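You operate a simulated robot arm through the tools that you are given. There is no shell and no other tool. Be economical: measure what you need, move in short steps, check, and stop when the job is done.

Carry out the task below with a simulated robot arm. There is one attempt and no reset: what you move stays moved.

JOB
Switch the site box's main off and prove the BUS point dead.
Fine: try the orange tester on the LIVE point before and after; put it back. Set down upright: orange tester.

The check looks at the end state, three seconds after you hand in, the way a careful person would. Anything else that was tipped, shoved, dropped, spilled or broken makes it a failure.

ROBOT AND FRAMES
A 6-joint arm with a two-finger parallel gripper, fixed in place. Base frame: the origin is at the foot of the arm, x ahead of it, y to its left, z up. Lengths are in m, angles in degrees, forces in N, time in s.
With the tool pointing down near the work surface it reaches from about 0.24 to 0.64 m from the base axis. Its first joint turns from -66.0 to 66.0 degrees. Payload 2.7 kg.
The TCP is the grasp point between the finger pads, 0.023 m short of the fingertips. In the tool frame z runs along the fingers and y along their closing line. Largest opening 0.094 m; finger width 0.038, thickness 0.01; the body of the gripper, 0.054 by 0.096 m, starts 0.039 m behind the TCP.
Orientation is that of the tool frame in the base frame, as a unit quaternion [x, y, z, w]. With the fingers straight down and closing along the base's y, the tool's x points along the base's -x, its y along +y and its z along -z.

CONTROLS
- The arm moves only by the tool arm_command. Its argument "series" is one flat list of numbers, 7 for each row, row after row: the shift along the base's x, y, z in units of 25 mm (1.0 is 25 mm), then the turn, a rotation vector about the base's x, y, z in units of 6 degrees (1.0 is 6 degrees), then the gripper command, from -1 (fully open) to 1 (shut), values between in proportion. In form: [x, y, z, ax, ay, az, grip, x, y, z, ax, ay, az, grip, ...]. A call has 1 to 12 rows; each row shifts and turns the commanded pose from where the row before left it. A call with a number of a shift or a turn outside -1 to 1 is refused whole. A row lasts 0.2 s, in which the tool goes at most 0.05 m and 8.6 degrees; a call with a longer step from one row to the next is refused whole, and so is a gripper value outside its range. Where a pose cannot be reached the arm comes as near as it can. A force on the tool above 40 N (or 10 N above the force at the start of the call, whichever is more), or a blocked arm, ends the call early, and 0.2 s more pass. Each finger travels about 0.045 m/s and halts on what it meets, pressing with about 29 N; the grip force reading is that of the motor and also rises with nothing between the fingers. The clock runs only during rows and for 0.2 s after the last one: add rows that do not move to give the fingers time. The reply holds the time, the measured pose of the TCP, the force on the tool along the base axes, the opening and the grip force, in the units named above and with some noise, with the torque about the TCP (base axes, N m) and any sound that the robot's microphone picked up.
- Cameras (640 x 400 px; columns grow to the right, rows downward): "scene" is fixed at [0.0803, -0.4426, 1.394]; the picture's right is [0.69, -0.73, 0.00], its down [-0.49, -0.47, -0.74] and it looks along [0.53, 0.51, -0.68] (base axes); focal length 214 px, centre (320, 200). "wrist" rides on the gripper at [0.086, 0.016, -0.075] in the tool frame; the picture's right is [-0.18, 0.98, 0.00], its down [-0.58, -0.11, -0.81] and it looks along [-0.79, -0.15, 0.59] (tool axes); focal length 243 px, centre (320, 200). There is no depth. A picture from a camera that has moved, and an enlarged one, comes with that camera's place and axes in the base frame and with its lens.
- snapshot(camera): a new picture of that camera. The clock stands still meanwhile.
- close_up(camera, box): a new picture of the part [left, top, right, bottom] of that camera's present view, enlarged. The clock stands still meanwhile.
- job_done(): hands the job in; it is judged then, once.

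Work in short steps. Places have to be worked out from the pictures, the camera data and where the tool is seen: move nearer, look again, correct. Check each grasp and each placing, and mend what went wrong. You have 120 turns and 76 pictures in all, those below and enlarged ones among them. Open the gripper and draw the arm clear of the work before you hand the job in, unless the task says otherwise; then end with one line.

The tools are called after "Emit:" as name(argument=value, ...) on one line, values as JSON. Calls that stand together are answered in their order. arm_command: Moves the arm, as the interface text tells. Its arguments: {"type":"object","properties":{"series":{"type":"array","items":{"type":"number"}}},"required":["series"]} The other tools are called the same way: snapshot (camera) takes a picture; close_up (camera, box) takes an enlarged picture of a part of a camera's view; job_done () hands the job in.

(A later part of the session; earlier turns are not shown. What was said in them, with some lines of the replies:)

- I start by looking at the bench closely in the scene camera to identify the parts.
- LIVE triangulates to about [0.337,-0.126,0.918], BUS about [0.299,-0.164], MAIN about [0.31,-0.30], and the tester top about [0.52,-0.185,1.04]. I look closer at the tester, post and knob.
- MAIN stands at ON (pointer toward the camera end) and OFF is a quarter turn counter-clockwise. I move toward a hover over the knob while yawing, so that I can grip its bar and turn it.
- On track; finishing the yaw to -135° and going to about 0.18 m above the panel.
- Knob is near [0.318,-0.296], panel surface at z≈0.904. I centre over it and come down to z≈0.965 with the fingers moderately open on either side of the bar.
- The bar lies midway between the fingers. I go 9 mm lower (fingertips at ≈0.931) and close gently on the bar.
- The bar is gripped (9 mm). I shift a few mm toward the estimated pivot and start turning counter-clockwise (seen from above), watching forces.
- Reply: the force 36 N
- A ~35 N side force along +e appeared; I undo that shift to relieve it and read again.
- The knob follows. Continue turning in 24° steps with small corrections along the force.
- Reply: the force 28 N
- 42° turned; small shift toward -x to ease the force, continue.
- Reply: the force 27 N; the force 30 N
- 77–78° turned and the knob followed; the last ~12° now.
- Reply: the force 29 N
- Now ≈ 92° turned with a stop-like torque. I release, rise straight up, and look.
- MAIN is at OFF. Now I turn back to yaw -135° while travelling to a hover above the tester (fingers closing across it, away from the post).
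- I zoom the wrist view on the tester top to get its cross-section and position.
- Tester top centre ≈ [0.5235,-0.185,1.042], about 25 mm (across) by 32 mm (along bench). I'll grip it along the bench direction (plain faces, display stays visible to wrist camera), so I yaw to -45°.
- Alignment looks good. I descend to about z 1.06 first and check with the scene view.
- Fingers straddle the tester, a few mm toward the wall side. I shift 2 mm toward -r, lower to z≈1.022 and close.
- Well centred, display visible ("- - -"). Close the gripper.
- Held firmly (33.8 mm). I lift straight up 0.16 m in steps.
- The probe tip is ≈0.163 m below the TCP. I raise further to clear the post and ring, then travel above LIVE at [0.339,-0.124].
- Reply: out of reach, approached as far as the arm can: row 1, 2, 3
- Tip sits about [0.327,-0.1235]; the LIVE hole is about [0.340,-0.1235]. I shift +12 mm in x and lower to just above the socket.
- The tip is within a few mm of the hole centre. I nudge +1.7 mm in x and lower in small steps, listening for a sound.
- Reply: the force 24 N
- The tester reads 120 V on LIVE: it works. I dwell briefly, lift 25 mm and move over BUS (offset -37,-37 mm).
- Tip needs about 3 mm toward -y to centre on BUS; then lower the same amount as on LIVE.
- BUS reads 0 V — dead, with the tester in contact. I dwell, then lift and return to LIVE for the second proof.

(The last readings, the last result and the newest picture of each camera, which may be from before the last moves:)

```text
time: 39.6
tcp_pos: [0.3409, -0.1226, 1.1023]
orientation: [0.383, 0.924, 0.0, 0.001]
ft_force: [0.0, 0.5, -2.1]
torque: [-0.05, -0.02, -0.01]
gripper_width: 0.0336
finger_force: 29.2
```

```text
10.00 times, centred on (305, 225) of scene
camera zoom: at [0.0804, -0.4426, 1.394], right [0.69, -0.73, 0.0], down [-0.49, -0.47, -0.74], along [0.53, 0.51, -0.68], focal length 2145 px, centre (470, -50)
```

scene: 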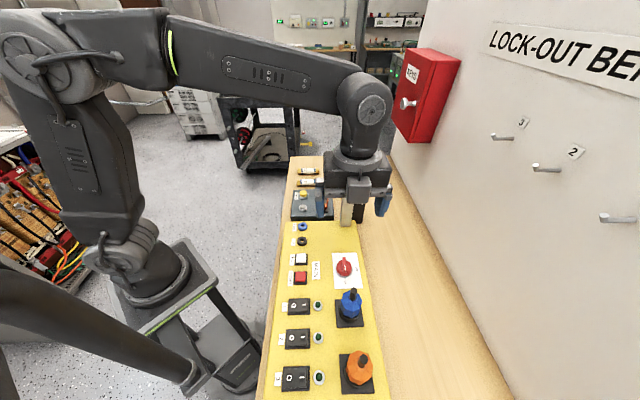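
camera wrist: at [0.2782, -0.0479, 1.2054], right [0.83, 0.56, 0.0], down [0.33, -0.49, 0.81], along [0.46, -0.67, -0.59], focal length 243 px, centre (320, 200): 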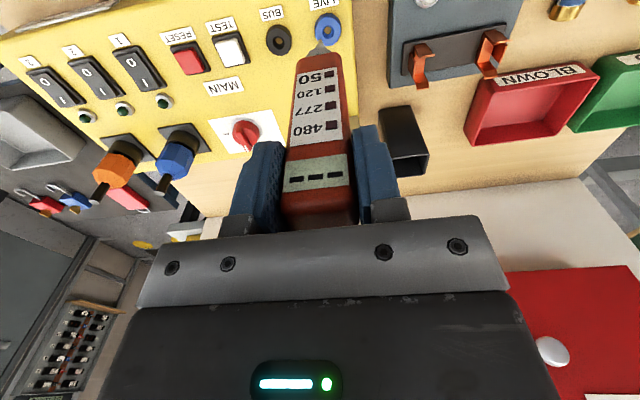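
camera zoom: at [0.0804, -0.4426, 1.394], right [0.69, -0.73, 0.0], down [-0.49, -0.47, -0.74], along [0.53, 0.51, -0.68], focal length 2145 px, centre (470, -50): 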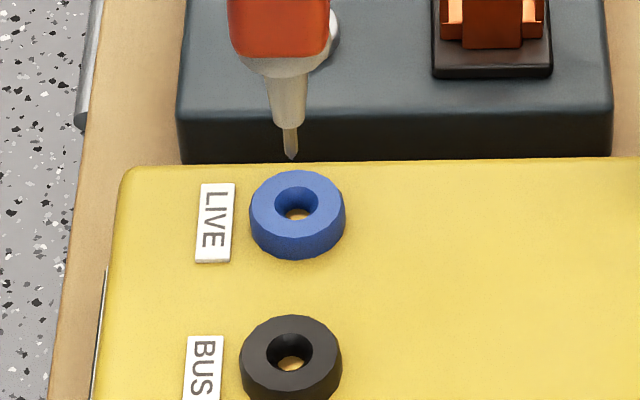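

The tip is aligned over LIVE within about 1 mm; lower to contact.

Emit:
arm_command(series=[0, -0.04, 0, 0, 0, 0, 1, 0, 0, -0.35, 0, 0, 0, 1, 0, 0, -0.33, 0, 0, 0, 1, 0, 0, 0, 0, 0, 0, 1, 0, 0, 0, 0, 0, 0, 1])

Emit:
close_up(camera="wrist", box=[270, 0, 390, 220])

```text
time: 40.8
tcp_pos: [0.3417, -0.1246, 1.0864]
orientation: [0.382, 0.924, 0.0, 0.001]
ft_force: [0.3, -0.3, -1.8]
torque: [0.01, -0.06, 0.01]
gripper_width: 0.0337
finger_force: 29.1
```

```text
1.82 times, centred on (330, 110) of wrist
camera zoom: at [0.2918, -0.0527, 1.1604], right [0.83, 0.56, 0.0], down [0.33, -0.49, 0.81], along [0.46, -0.67, -0.59], focal length 441 px, centre (302, 364)
```

zoom: 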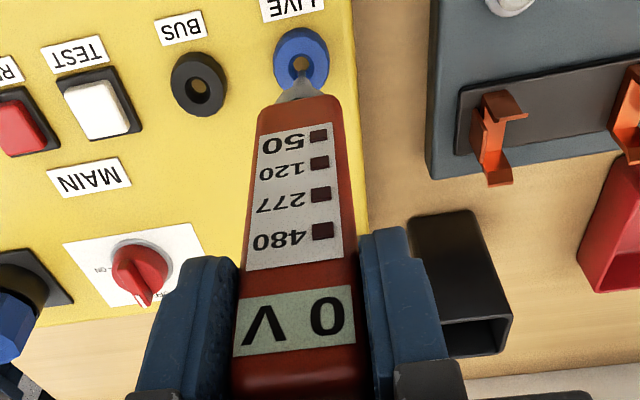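

No contact force yet and it shows 0 V, so "0 V" also means "not touching" — the BUS touch is unproven. I press 2 mm further here to see it read.

Emit:
arm_command(series=[0, 0, -0.08, 0, 0, 0, 1, 0, 0, 0, 0, 0, 0, 1])

Emit:
close_up(camera="wrist", box=[270, 0, 390, 220])

```text
time: 41.4
tcp_pos: [0.3407, -0.1257, 1.0856]
orientation: [0.382, 0.924, 0.0, 0.001]
ft_force: [-2.1, 0.7, 10.4]
torque: [0.26, 0.37, 0.02]
gripper_width: 0.0339
finger_force: 28.8
```

```text
1.82 times, centred on (330, 110) of wrist
camera zoom: at [0.2915, -0.0526, 1.159], right [0.83, 0.56, 0.0], down [0.33, -0.49, 0.81], along [0.46, -0.67, -0.59], focal length 441 px, centre (302, 364)
```

zoom: 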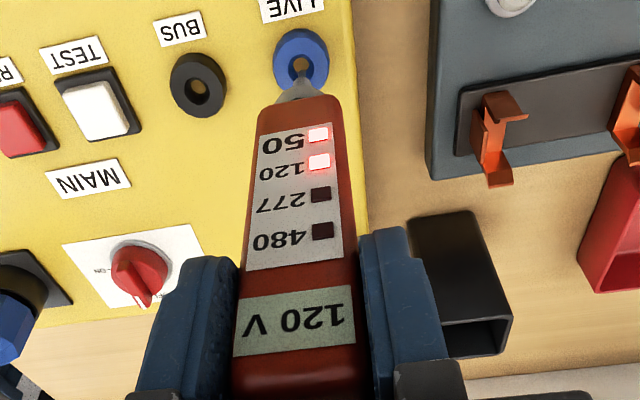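

LIVE reads 120 V with ~10 N. To be certain I go back to BUS and press until a contact force shows.

Emit:
arm_command(series=[0, 0, 0.5, 0, 0, 0, 1, 0, 0, 0.5, 0, 0, 0, 1, -0.5, -0.5, 0, 0, 0, 0, 1, -0.5, -0.5, 0, 0, 0, 0, 1, -0.46, -0.48, 0, 0, 0, 0, 1, 0, 0, -0.5, 0, 0, 0, 1, 0, 0, -0.5, 0, 0, 0, 1, 0, 0, -0.06, 0, 0, 0, 1, 0, 0, 0, 0, 0, 0, 1])

Emit:
close_up(camera="wrist", box=[270, 0, 390, 220])

Emit:
close_up(camera="scene", box=[285, 210, 325, 250])

```text
time: 43.4
tcp_pos: [0.304, -0.1618, 1.0845]
orientation: [0.383, 0.924, 0.0, 0.004]
ft_force: [-3.0, 0.4, 21.6]
torque: [0.0, 0.51, 0.02]
gripper_width: 0.0338
finger_force: 29.0
```

```text
1.82 times, centred on (330, 110) of wrist
camera zoom: at [0.254, -0.0896, 1.1583], right [0.83, 0.56, 0.0], down [0.33, -0.49, 0.81], along [0.46, -0.67, -0.59], focal length 441 px, centre (302, 364)
```

zoom: 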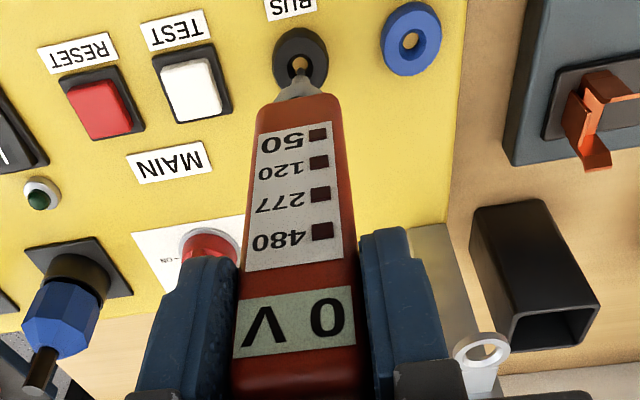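

```text
10.00 times, centred on (305, 230) of scene
camera zoom: at [0.0801, -0.4425, 1.3941], right [0.69, -0.73, 0.0], down [-0.49, -0.47, -0.74], along [0.53, 0.51, -0.68], focal length 2145 px, centre (470, -100)
```

zoom: 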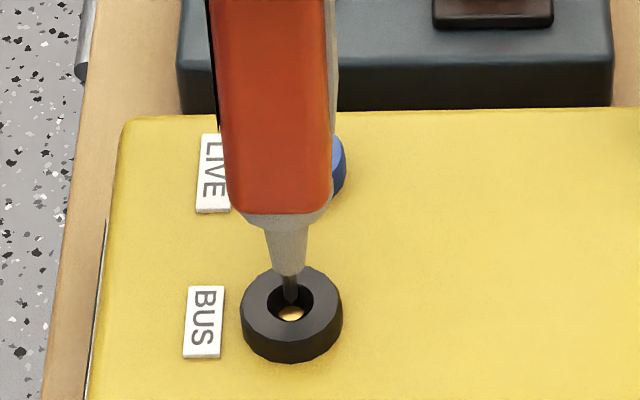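

BUS reads 0 V under 22 N contact, with the same seating depth as LIVE. Now the final LIVE re-check.

Emit:
arm_command(series=[0, 0, 0, 0, 0, 0, 1, 0, 0, 0, 0, 0, 0, 1, 0, 0, 0.5, 0, 0, 0, 1, 0, 0, 0.5, 0, 0, 0, 1, 0.5, 0.5, 0, 0, 0, 0, 1, 0.5, 0.5, 0, 0, 0, 0, 1, 0.46, 0.48, 0, 0, 0, 0, 1, 0, 0, -0.5, 0, 0, 0, 1, 0, 0, -0.48, 0, 0, 0, 1, 0, 0, 0, 0, 0, 0, 1])

Emit:
close_up(camera="wrist", box=[270, 0, 390, 220])

```text
time: 45.6
tcp_pos: [0.342, -0.1249, 1.084]
orientation: [0.383, 0.924, 0.0, 0.002]
ft_force: [-3.1, 0.0, 19.4]
torque: [0.17, 0.58, -0.02]
gripper_width: 0.0339
finger_force: 28.9
```

```text
1.82 times, centred on (330, 110) of wrist
camera zoom: at [0.2921, -0.0531, 1.1577], right [0.83, 0.56, 0.0], down [0.33, -0.49, 0.81], along [0.46, -0.67, -0.59], focal length 441 px, centre (302, 364)
```

zoom: 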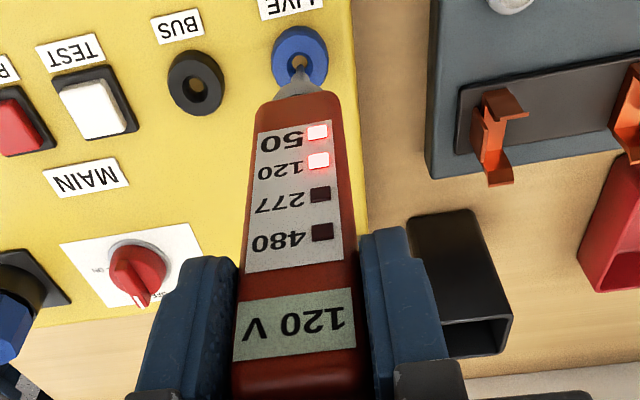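

LIVE reads 120 V again: proof complete. I lift clear and travel back to the holster, going around the post and ring on the +y side.

Emit:
arm_command(series=[0, 0, 0.8, 0, 0, 0, 1, 0, 0, 1, 0, 0, 0, 1, 0, 0, 1, 0, 0, 0, 1, 0, 0, 1, 0, 0, 0, 1, 0, 0, 0.9, 0, 0, 0, 1, 0.9, 0.15, 0, 0, 0, 0, 1, 1, 0.15, 0, 0, 0, 0, 1, 1, 0.15, 0, 0, 0, 0, 1, 1, 0.15, 0, 0, 0, 0, 1, 1, 0, 0, 0, 0, 0, 1, 1, 0, 0, 0, 0, 0, 1])

Emit:
arm_command(series=[0.9, -0.6, 0, 0, 0, 0, 1, 0.33, -0.8, 0, 0, 0, 0, 1, 0, -0.8, 0, 0, 0, 0, 1, 0, -0.76, 0, 0, 0, 0, 1, 0, 0, 0, 0, 0, 0, 1])

Emit:
snapshot(camera="wrist")

Emit:
close_up(camera="scene", box=[320, 130, 400, 220])

```text
time: 48.0
tcp_pos: [0.4895, -0.1112, 1.1999]
orientation: [0.383, 0.924, 0.001, 0.002]
ft_force: [0.0, 0.2, -1.2]
torque: [0.01, -0.01, 0.0]
gripper_width: 0.0338
finger_force: 28.7
```

```text
time: 49.2
tcp_pos: [0.5184, -0.1858, 1.1999]
orientation: [0.383, 0.924, -0.001, 0.001]
ft_force: [0.3, 0.1, -1.8]
torque: [0.01, 0.02, -0.03]
gripper_width: 0.0338
finger_force: 29.0
```

```text
29 pictures are left
camera wrist: at [0.4689, -0.1129, 1.2743], right [0.83, 0.56, 0.0], down [0.33, -0.49, 0.81], along [0.46, -0.67, -0.59], focal length 243 px, centre (320, 200)
```

wrist: 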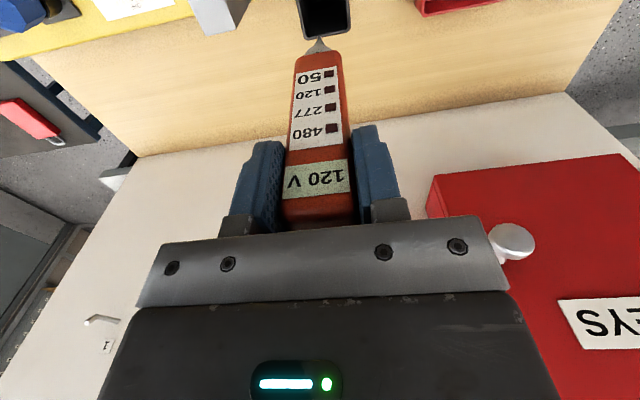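

```text
4.44 times, centred on (360, 175) of scene
camera zoom: at [0.0804, -0.4426, 1.394], right [0.69, -0.73, 0.0], down [-0.49, -0.47, -0.74], along [0.53, 0.51, -0.68], focal length 953 px, centre (142, 311)
```

zoom: 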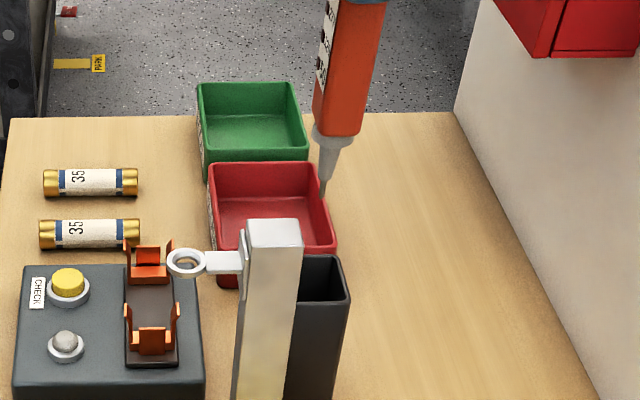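

The tester holds its last reading; lamps are out. I correct to the pick-up xy [0.520,-0.1838] and descend slowly partway.

Emit:
arm_command(series=[0.07, 0.08, 0, 0, 0, 0, 1, 0, 0, -0.6, 0, 0, 0, 1, 0, 0, -0.6, 0, 0, 0, 1, 0, 0, -0.6, 0, 0, 0, 1, 0, 0, -0.2, 0, 0, 0, 1, 0, 0, 0, 0, 0, 0, 1])

Emit:
close_up(camera="wrist", box=[260, 0, 400, 100])

Emit:
close_up(camera="scene", box=[320, 140, 400, 240])

```text
time: 50.6
tcp_pos: [0.522, -0.1819, 1.1504]
orientation: [0.383, 0.924, 0.001, 0.001]
ft_force: [-0.2, 0.6, -1.5]
torque: [-0.01, 0.01, 0.02]
gripper_width: 0.0338
finger_force: 29.0
```

```text
4.00 times, centred on (330, 50) of wrist
camera zoom: at [0.4707, -0.1099, 1.2241], right [0.83, 0.56, 0.0], down [0.33, -0.49, 0.81], along [0.46, -0.67, -0.59], focal length 970 px, centre (280, 800)
```

zoom: 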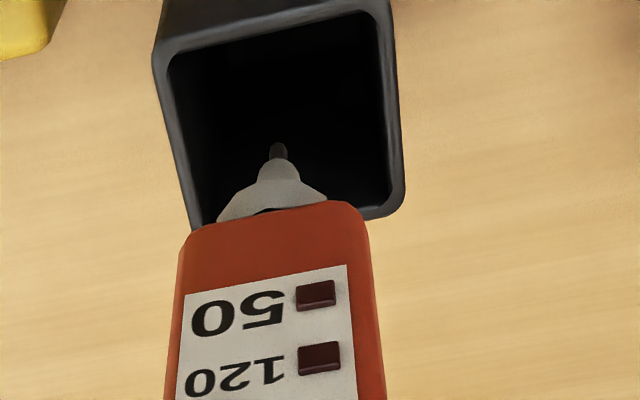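

```text
4.00 times, centred on (360, 190) of scene
camera zoom: at [0.0804, -0.4426, 1.394], right [0.69, -0.73, 0.0], down [-0.49, -0.47, -0.74], along [0.53, 0.51, -0.68], focal length 858 px, centre (160, 240)
```

zoom: 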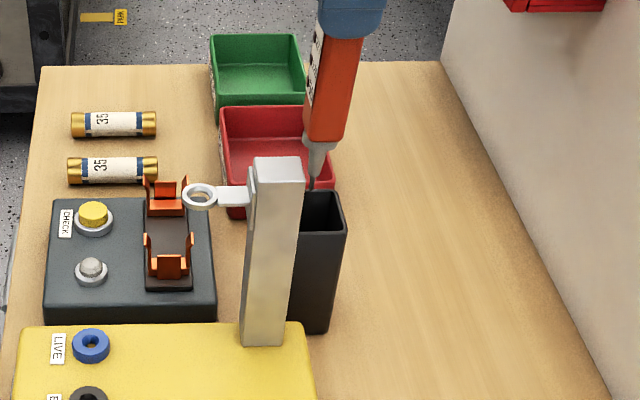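

Tip is centred over the holster opening. I continue down to 1.06 watching force.

Emit:
arm_command(series=[-0.02, -0.02, -0.4, 0, 0, 0, 1, 0, 0, -0.5, 0, 0, 0, 1, 0, 0, -0.5, 0, 0, 0, 1, 0, 0, -0.5, 0, 0, 0, 1, 0, 0, -0.5, 0, 0, 0, 1, 0, 0, -0.5, 0, 0, 0, 1, 0, 0, -0.5, 0, 0, 0, 1, 0, 0, 0, 0, 0, 0, 1])

Emit:
snapshot(camera="wrist")

Emit:
close_up(camera="scene", box=[320, 140, 400, 240])

```text
time: 52.4
tcp_pos: [0.5204, -0.1831, 1.0655]
orientation: [0.383, 0.924, -0.001, 0.0]
ft_force: [-0.6, -0.2, -2.2]
torque: [-0.01, -0.03, 0.02]
gripper_width: 0.0337
finger_force: 28.8
```

```text
25 pictures are left
camera wrist: at [0.4709, -0.1103, 1.1393], right [0.83, 0.56, 0.0], down [0.33, -0.49, 0.81], along [0.46, -0.67, -0.59], focal length 243 px, centre (320, 200)
```

wrist: 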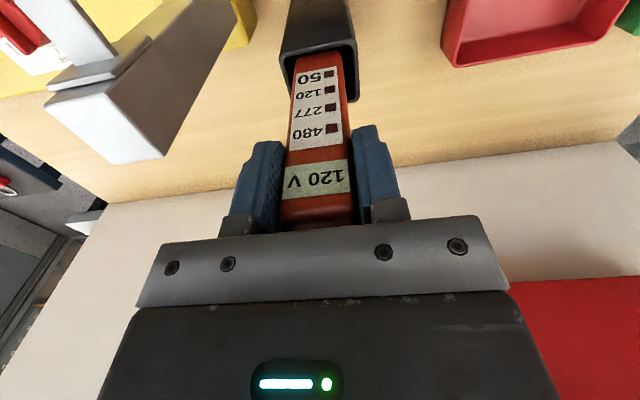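

```text
4.00 times, centred on (360, 190) of scene
camera zoom: at [0.0804, -0.4426, 1.394], right [0.69, -0.73, 0.0], down [-0.49, -0.47, -0.74], along [0.53, 0.51, -0.68], focal length 858 px, centre (160, 240)
```

zoom: 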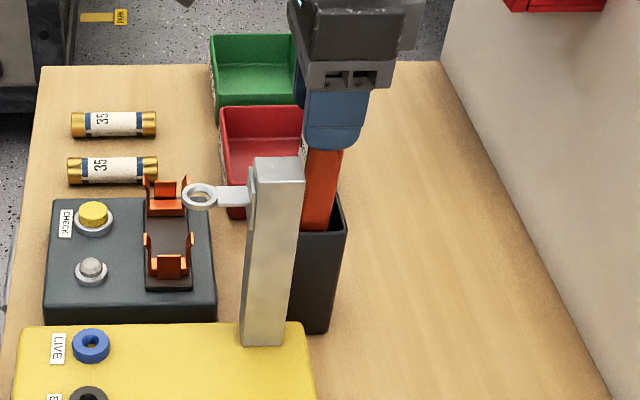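

Body is inside the holster without force. I lower the remaining ~40 mm to the pick-up height.

Emit:
arm_command(series=[0, 0, -0.5, 0, 0, 0, 1, 0, 0, -0.5, 0, 0, 0, 1, 0, 0, -0.4, 0, 0, 0, 1, 0, 0, -0.2, 0, 0, 0, 1, 0, 0, 0, 0, 0, 0, 1])

```text
time: 53.6
tcp_pos: [0.5208, -0.183, 1.0261]
orientation: [0.383, 0.924, 0.0, 0.001]
ft_force: [-0.3, 0.1, -1.8]
torque: [0.02, 0.01, -0.02]
gripper_width: 0.034
finger_force: 29.2
```

Still hanging freely at 1.026; lower in 1–1.5 mm steps until the floor of the holster carries it.

Emit:
arm_command(series=[0, 0, -0.06, 0, 0, 0, 1, 0, 0, -0.04, 0, 0, 0, 1, 0, 0, 0, 0, 0, 0, 1])

```text
time: 54.4
tcp_pos: [0.521, -0.1841, 1.0222]
orientation: [0.382, 0.924, 0.0, 0.001]
ft_force: [0.5, -0.3, -1.5]
torque: [-0.02, -0.03, -0.03]
gripper_width: 0.034
finger_force: 28.5
```

Emit:
arm_command(series=[0, 0, -0.04, 0, 0, 0, 1, 0, 0, -0.04, 0, 0, 0, 1, 0, 0, 0, 0, 0, 0, 1])

```text
time: 55.2
tcp_pos: [0.5204, -0.1826, 1.0198]
orientation: [0.383, 0.924, 0.0, 0.002]
ft_force: [-0.7, -0.4, -1.6]
torque: [0.01, 0.0, 0.01]
gripper_width: 0.0339
finger_force: 29.3
```

Emit:
arm_command(series=[0, 0, -0.04, 0, 0, 0, 1, 0, 0, -0.04, 0, 0, 0, 1, 0, 0, 0, 0, 0, 0, 1])

Emit:
close_up(camera="scene", box=[320, 140, 400, 240])

Emit:
snapshot(camera="wrist")

```text
time: 56.0
tcp_pos: [0.5194, -0.1833, 1.0211]
orientation: [0.383, 0.924, 0.0, 0.002]
ft_force: [-2.4, 1.2, 9.2]
torque: [0.19, 0.41, 0.0]
gripper_width: 0.0338
finger_force: 28.8
```

```text
4.00 times, centred on (360, 190) of scene
camera zoom: at [0.0801, -0.4425, 1.394], right [0.69, -0.73, 0.0], down [-0.49, -0.47, -0.74], along [0.53, 0.51, -0.68], focal length 858 px, centre (160, 240)
```

zoom: 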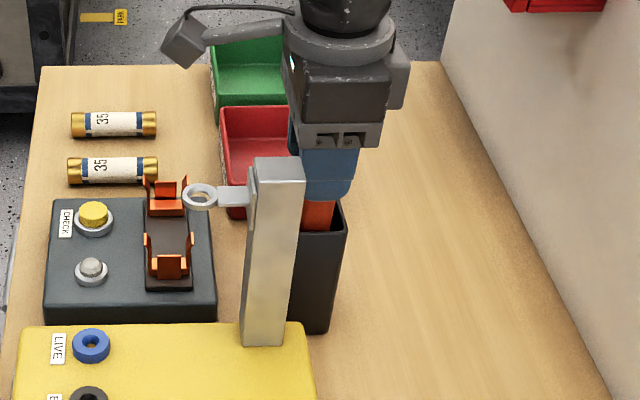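

```text
22 pictures are left
camera wrist: at [0.4707, -0.1105, 1.0943], right [0.83, 0.56, 0.0], down [0.33, -0.49, 0.81], along [0.46, -0.67, -0.59], focal length 243 px, centre (320, 200)
```

wrist: 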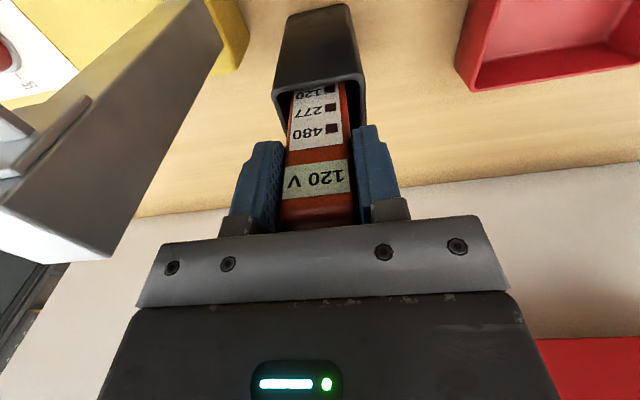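

The holster floor now carries it (+11 N) and it looks as at pick-up. I open the fingers to ~56 mm and check before rising.

Emit:
arm_command(series=[0, 0, 0, 0, 0, 0, 0.2, 0, 0, 0, 0, 0, 0, 0, 0, 0, 0, 0, 0, 0, -0.2, 0, 0, 0, 0, 0, 0, -0.2])

Emit:
snapshot(camera="wrist")

```text
time: 57.0
tcp_pos: [0.5194, -0.1828, 1.0196]
orientation: [0.384, 0.923, 0.001, 0.001]
ft_force: [0.2, 0.0, 0.6]
torque: [0.02, 0.01, 0.02]
gripper_width: 0.0565
finger_force: 0.1
```

```text
21 pictures are left
camera wrist: at [0.4709, -0.1105, 1.0934], right [0.83, 0.56, 0.0], down [0.33, -0.49, 0.81], along [0.46, -0.67, -0.59], focal length 243 px, centre (320, 200)
```

wrist: 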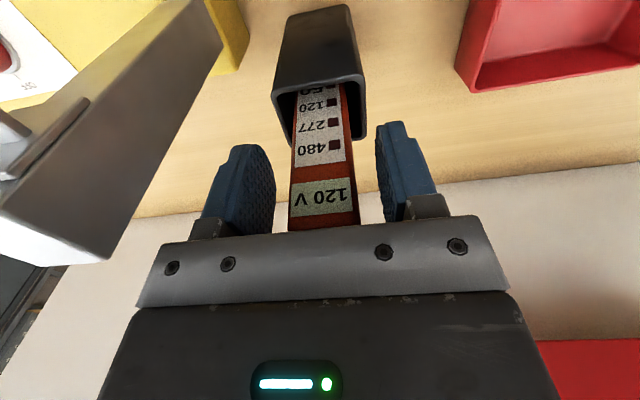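

Released; the tester stands in its holster. I rise straight up and compare with the start.

Emit:
arm_command(series=[0, 0, 0.4, 0, 0, 0, -0.2, 0, 0, 0.8, 0, 0, 0, -0.2, 0, 0, 0.8, 0, 0, 0, -0.2, 0, 0, 1, 0, 0, 0, -0.2, 0, 0, 1, 0, 0, 0, -0.2, 0, 0, 1, 0, 0, 0, -0.2, 0, 0, 1, 0, 0, 0, -0.5, 0, 0, 1, 0, 0, 0, -1])

Emit:
close_up(camera="scene", box=[330, 160, 380, 230])

Emit:
snapshot(camera="wrist")

```text
time: 58.8
tcp_pos: [0.5212, -0.1826, 1.1935]
orientation: [0.383, 0.924, -0.001, 0.002]
ft_force: [-0.2, -0.5, 0.6]
torque: [0.01, 0.03, -0.01]
gripper_width: 0.094
finger_force: 0.0
```

```text
5.71 times, centred on (355, 195) of scene
camera zoom: at [0.0803, -0.4426, 1.394], right [0.69, -0.73, 0.0], down [-0.49, -0.47, -0.74], along [0.53, 0.51, -0.68], focal length 1226 px, centre (120, 229)
```

zoom: 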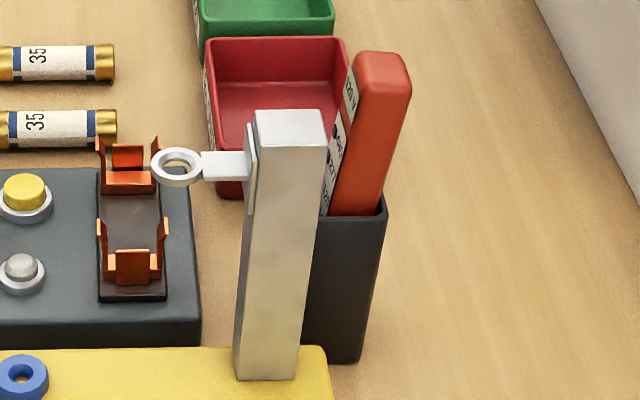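

```text
19 pictures are left
camera wrist: at [0.4716, -0.1093, 1.2679], right [0.83, 0.56, 0.0], down [0.33, -0.49, 0.81], along [0.46, -0.67, -0.59], focal length 243 px, centre (320, 200)
```

wrist: 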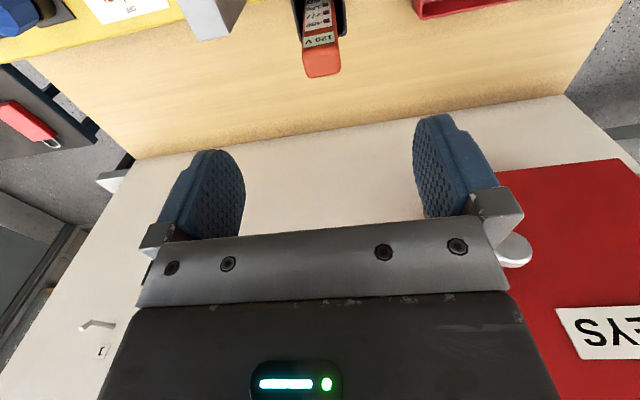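

The tester rests in its holster leaning ~4–5° against the wall of it, i.e. just its slop: upright. I draw the arm clear and take a last overview.

Emit:
arm_command(series=[-0.8, 0.3, 0.3, 0, 0, 0, -1, -0.8, 0.3, 0.3, 0, 0, 0, -1, -0.8, 0.2, 0.3, 0, 0, 0, -1, -0.8, 0.2, 0.3, 0, 0, 0, -1, -0.8, 0.2, 0.4, 0, 0, 0, -1, -0.8, 0.2, 0.5, 0, 0, 0, -1, -0.8, 0.2, 0.5, 0, 0, 0, -1, -0.8, 0.2, 0.5, 0, 0, 0, -1, -0.8, 0.2, 0.5, 0, 0, 0, -1, 0, 0, 0, 0, 0, 0, -1])

Emit:
snapshot(camera="scene")

Emit:
close_up(camera="scene", box=[270, 145, 400, 285])

```text
time: 61.0
tcp_pos: [0.3411, -0.1328, 1.2817]
orientation: [0.383, 0.924, 0.0, 0.0]
ft_force: [-0.2, -0.7, 0.3]
torque: [0.01, -0.05, -0.01]
gripper_width: 0.0941
finger_force: 0.2
```

```text
18 pictures are left
```

scene: 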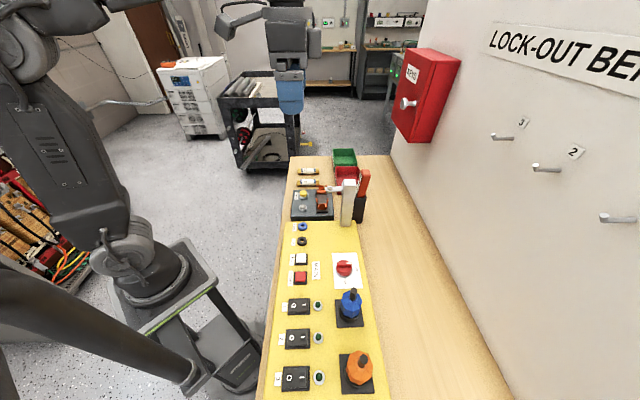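

```text
2.86 times, centred on (335, 215) of scene
camera zoom: at [0.0803, -0.4426, 1.394], right [0.69, -0.73, 0.0], down [-0.49, -0.47, -0.74], along [0.53, 0.51, -0.68], focal length 613 px, centre (277, 157)
```

zoom: 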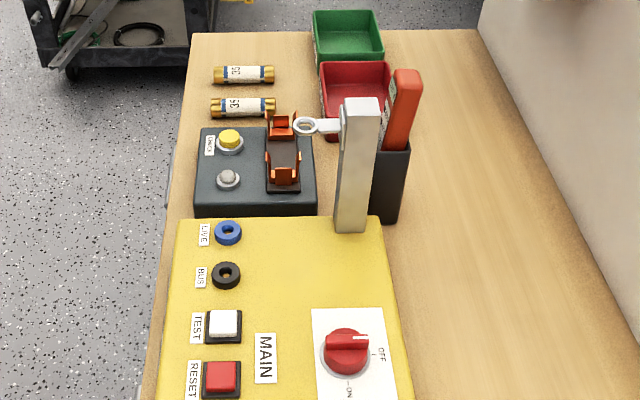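

MAIN is at OFF, the tester is back in its holster and nothing else has moved; the arm is clear with the gripper open. Handing in.

Emit:
job_done()

```text
The job is handed in.
```

MAIN is off; the orange tester read 120 V on LIVE, 0 V on BUS, then 120 V on LIVE again, and it is back in its holster, leaning about 5° within the holster's slack.
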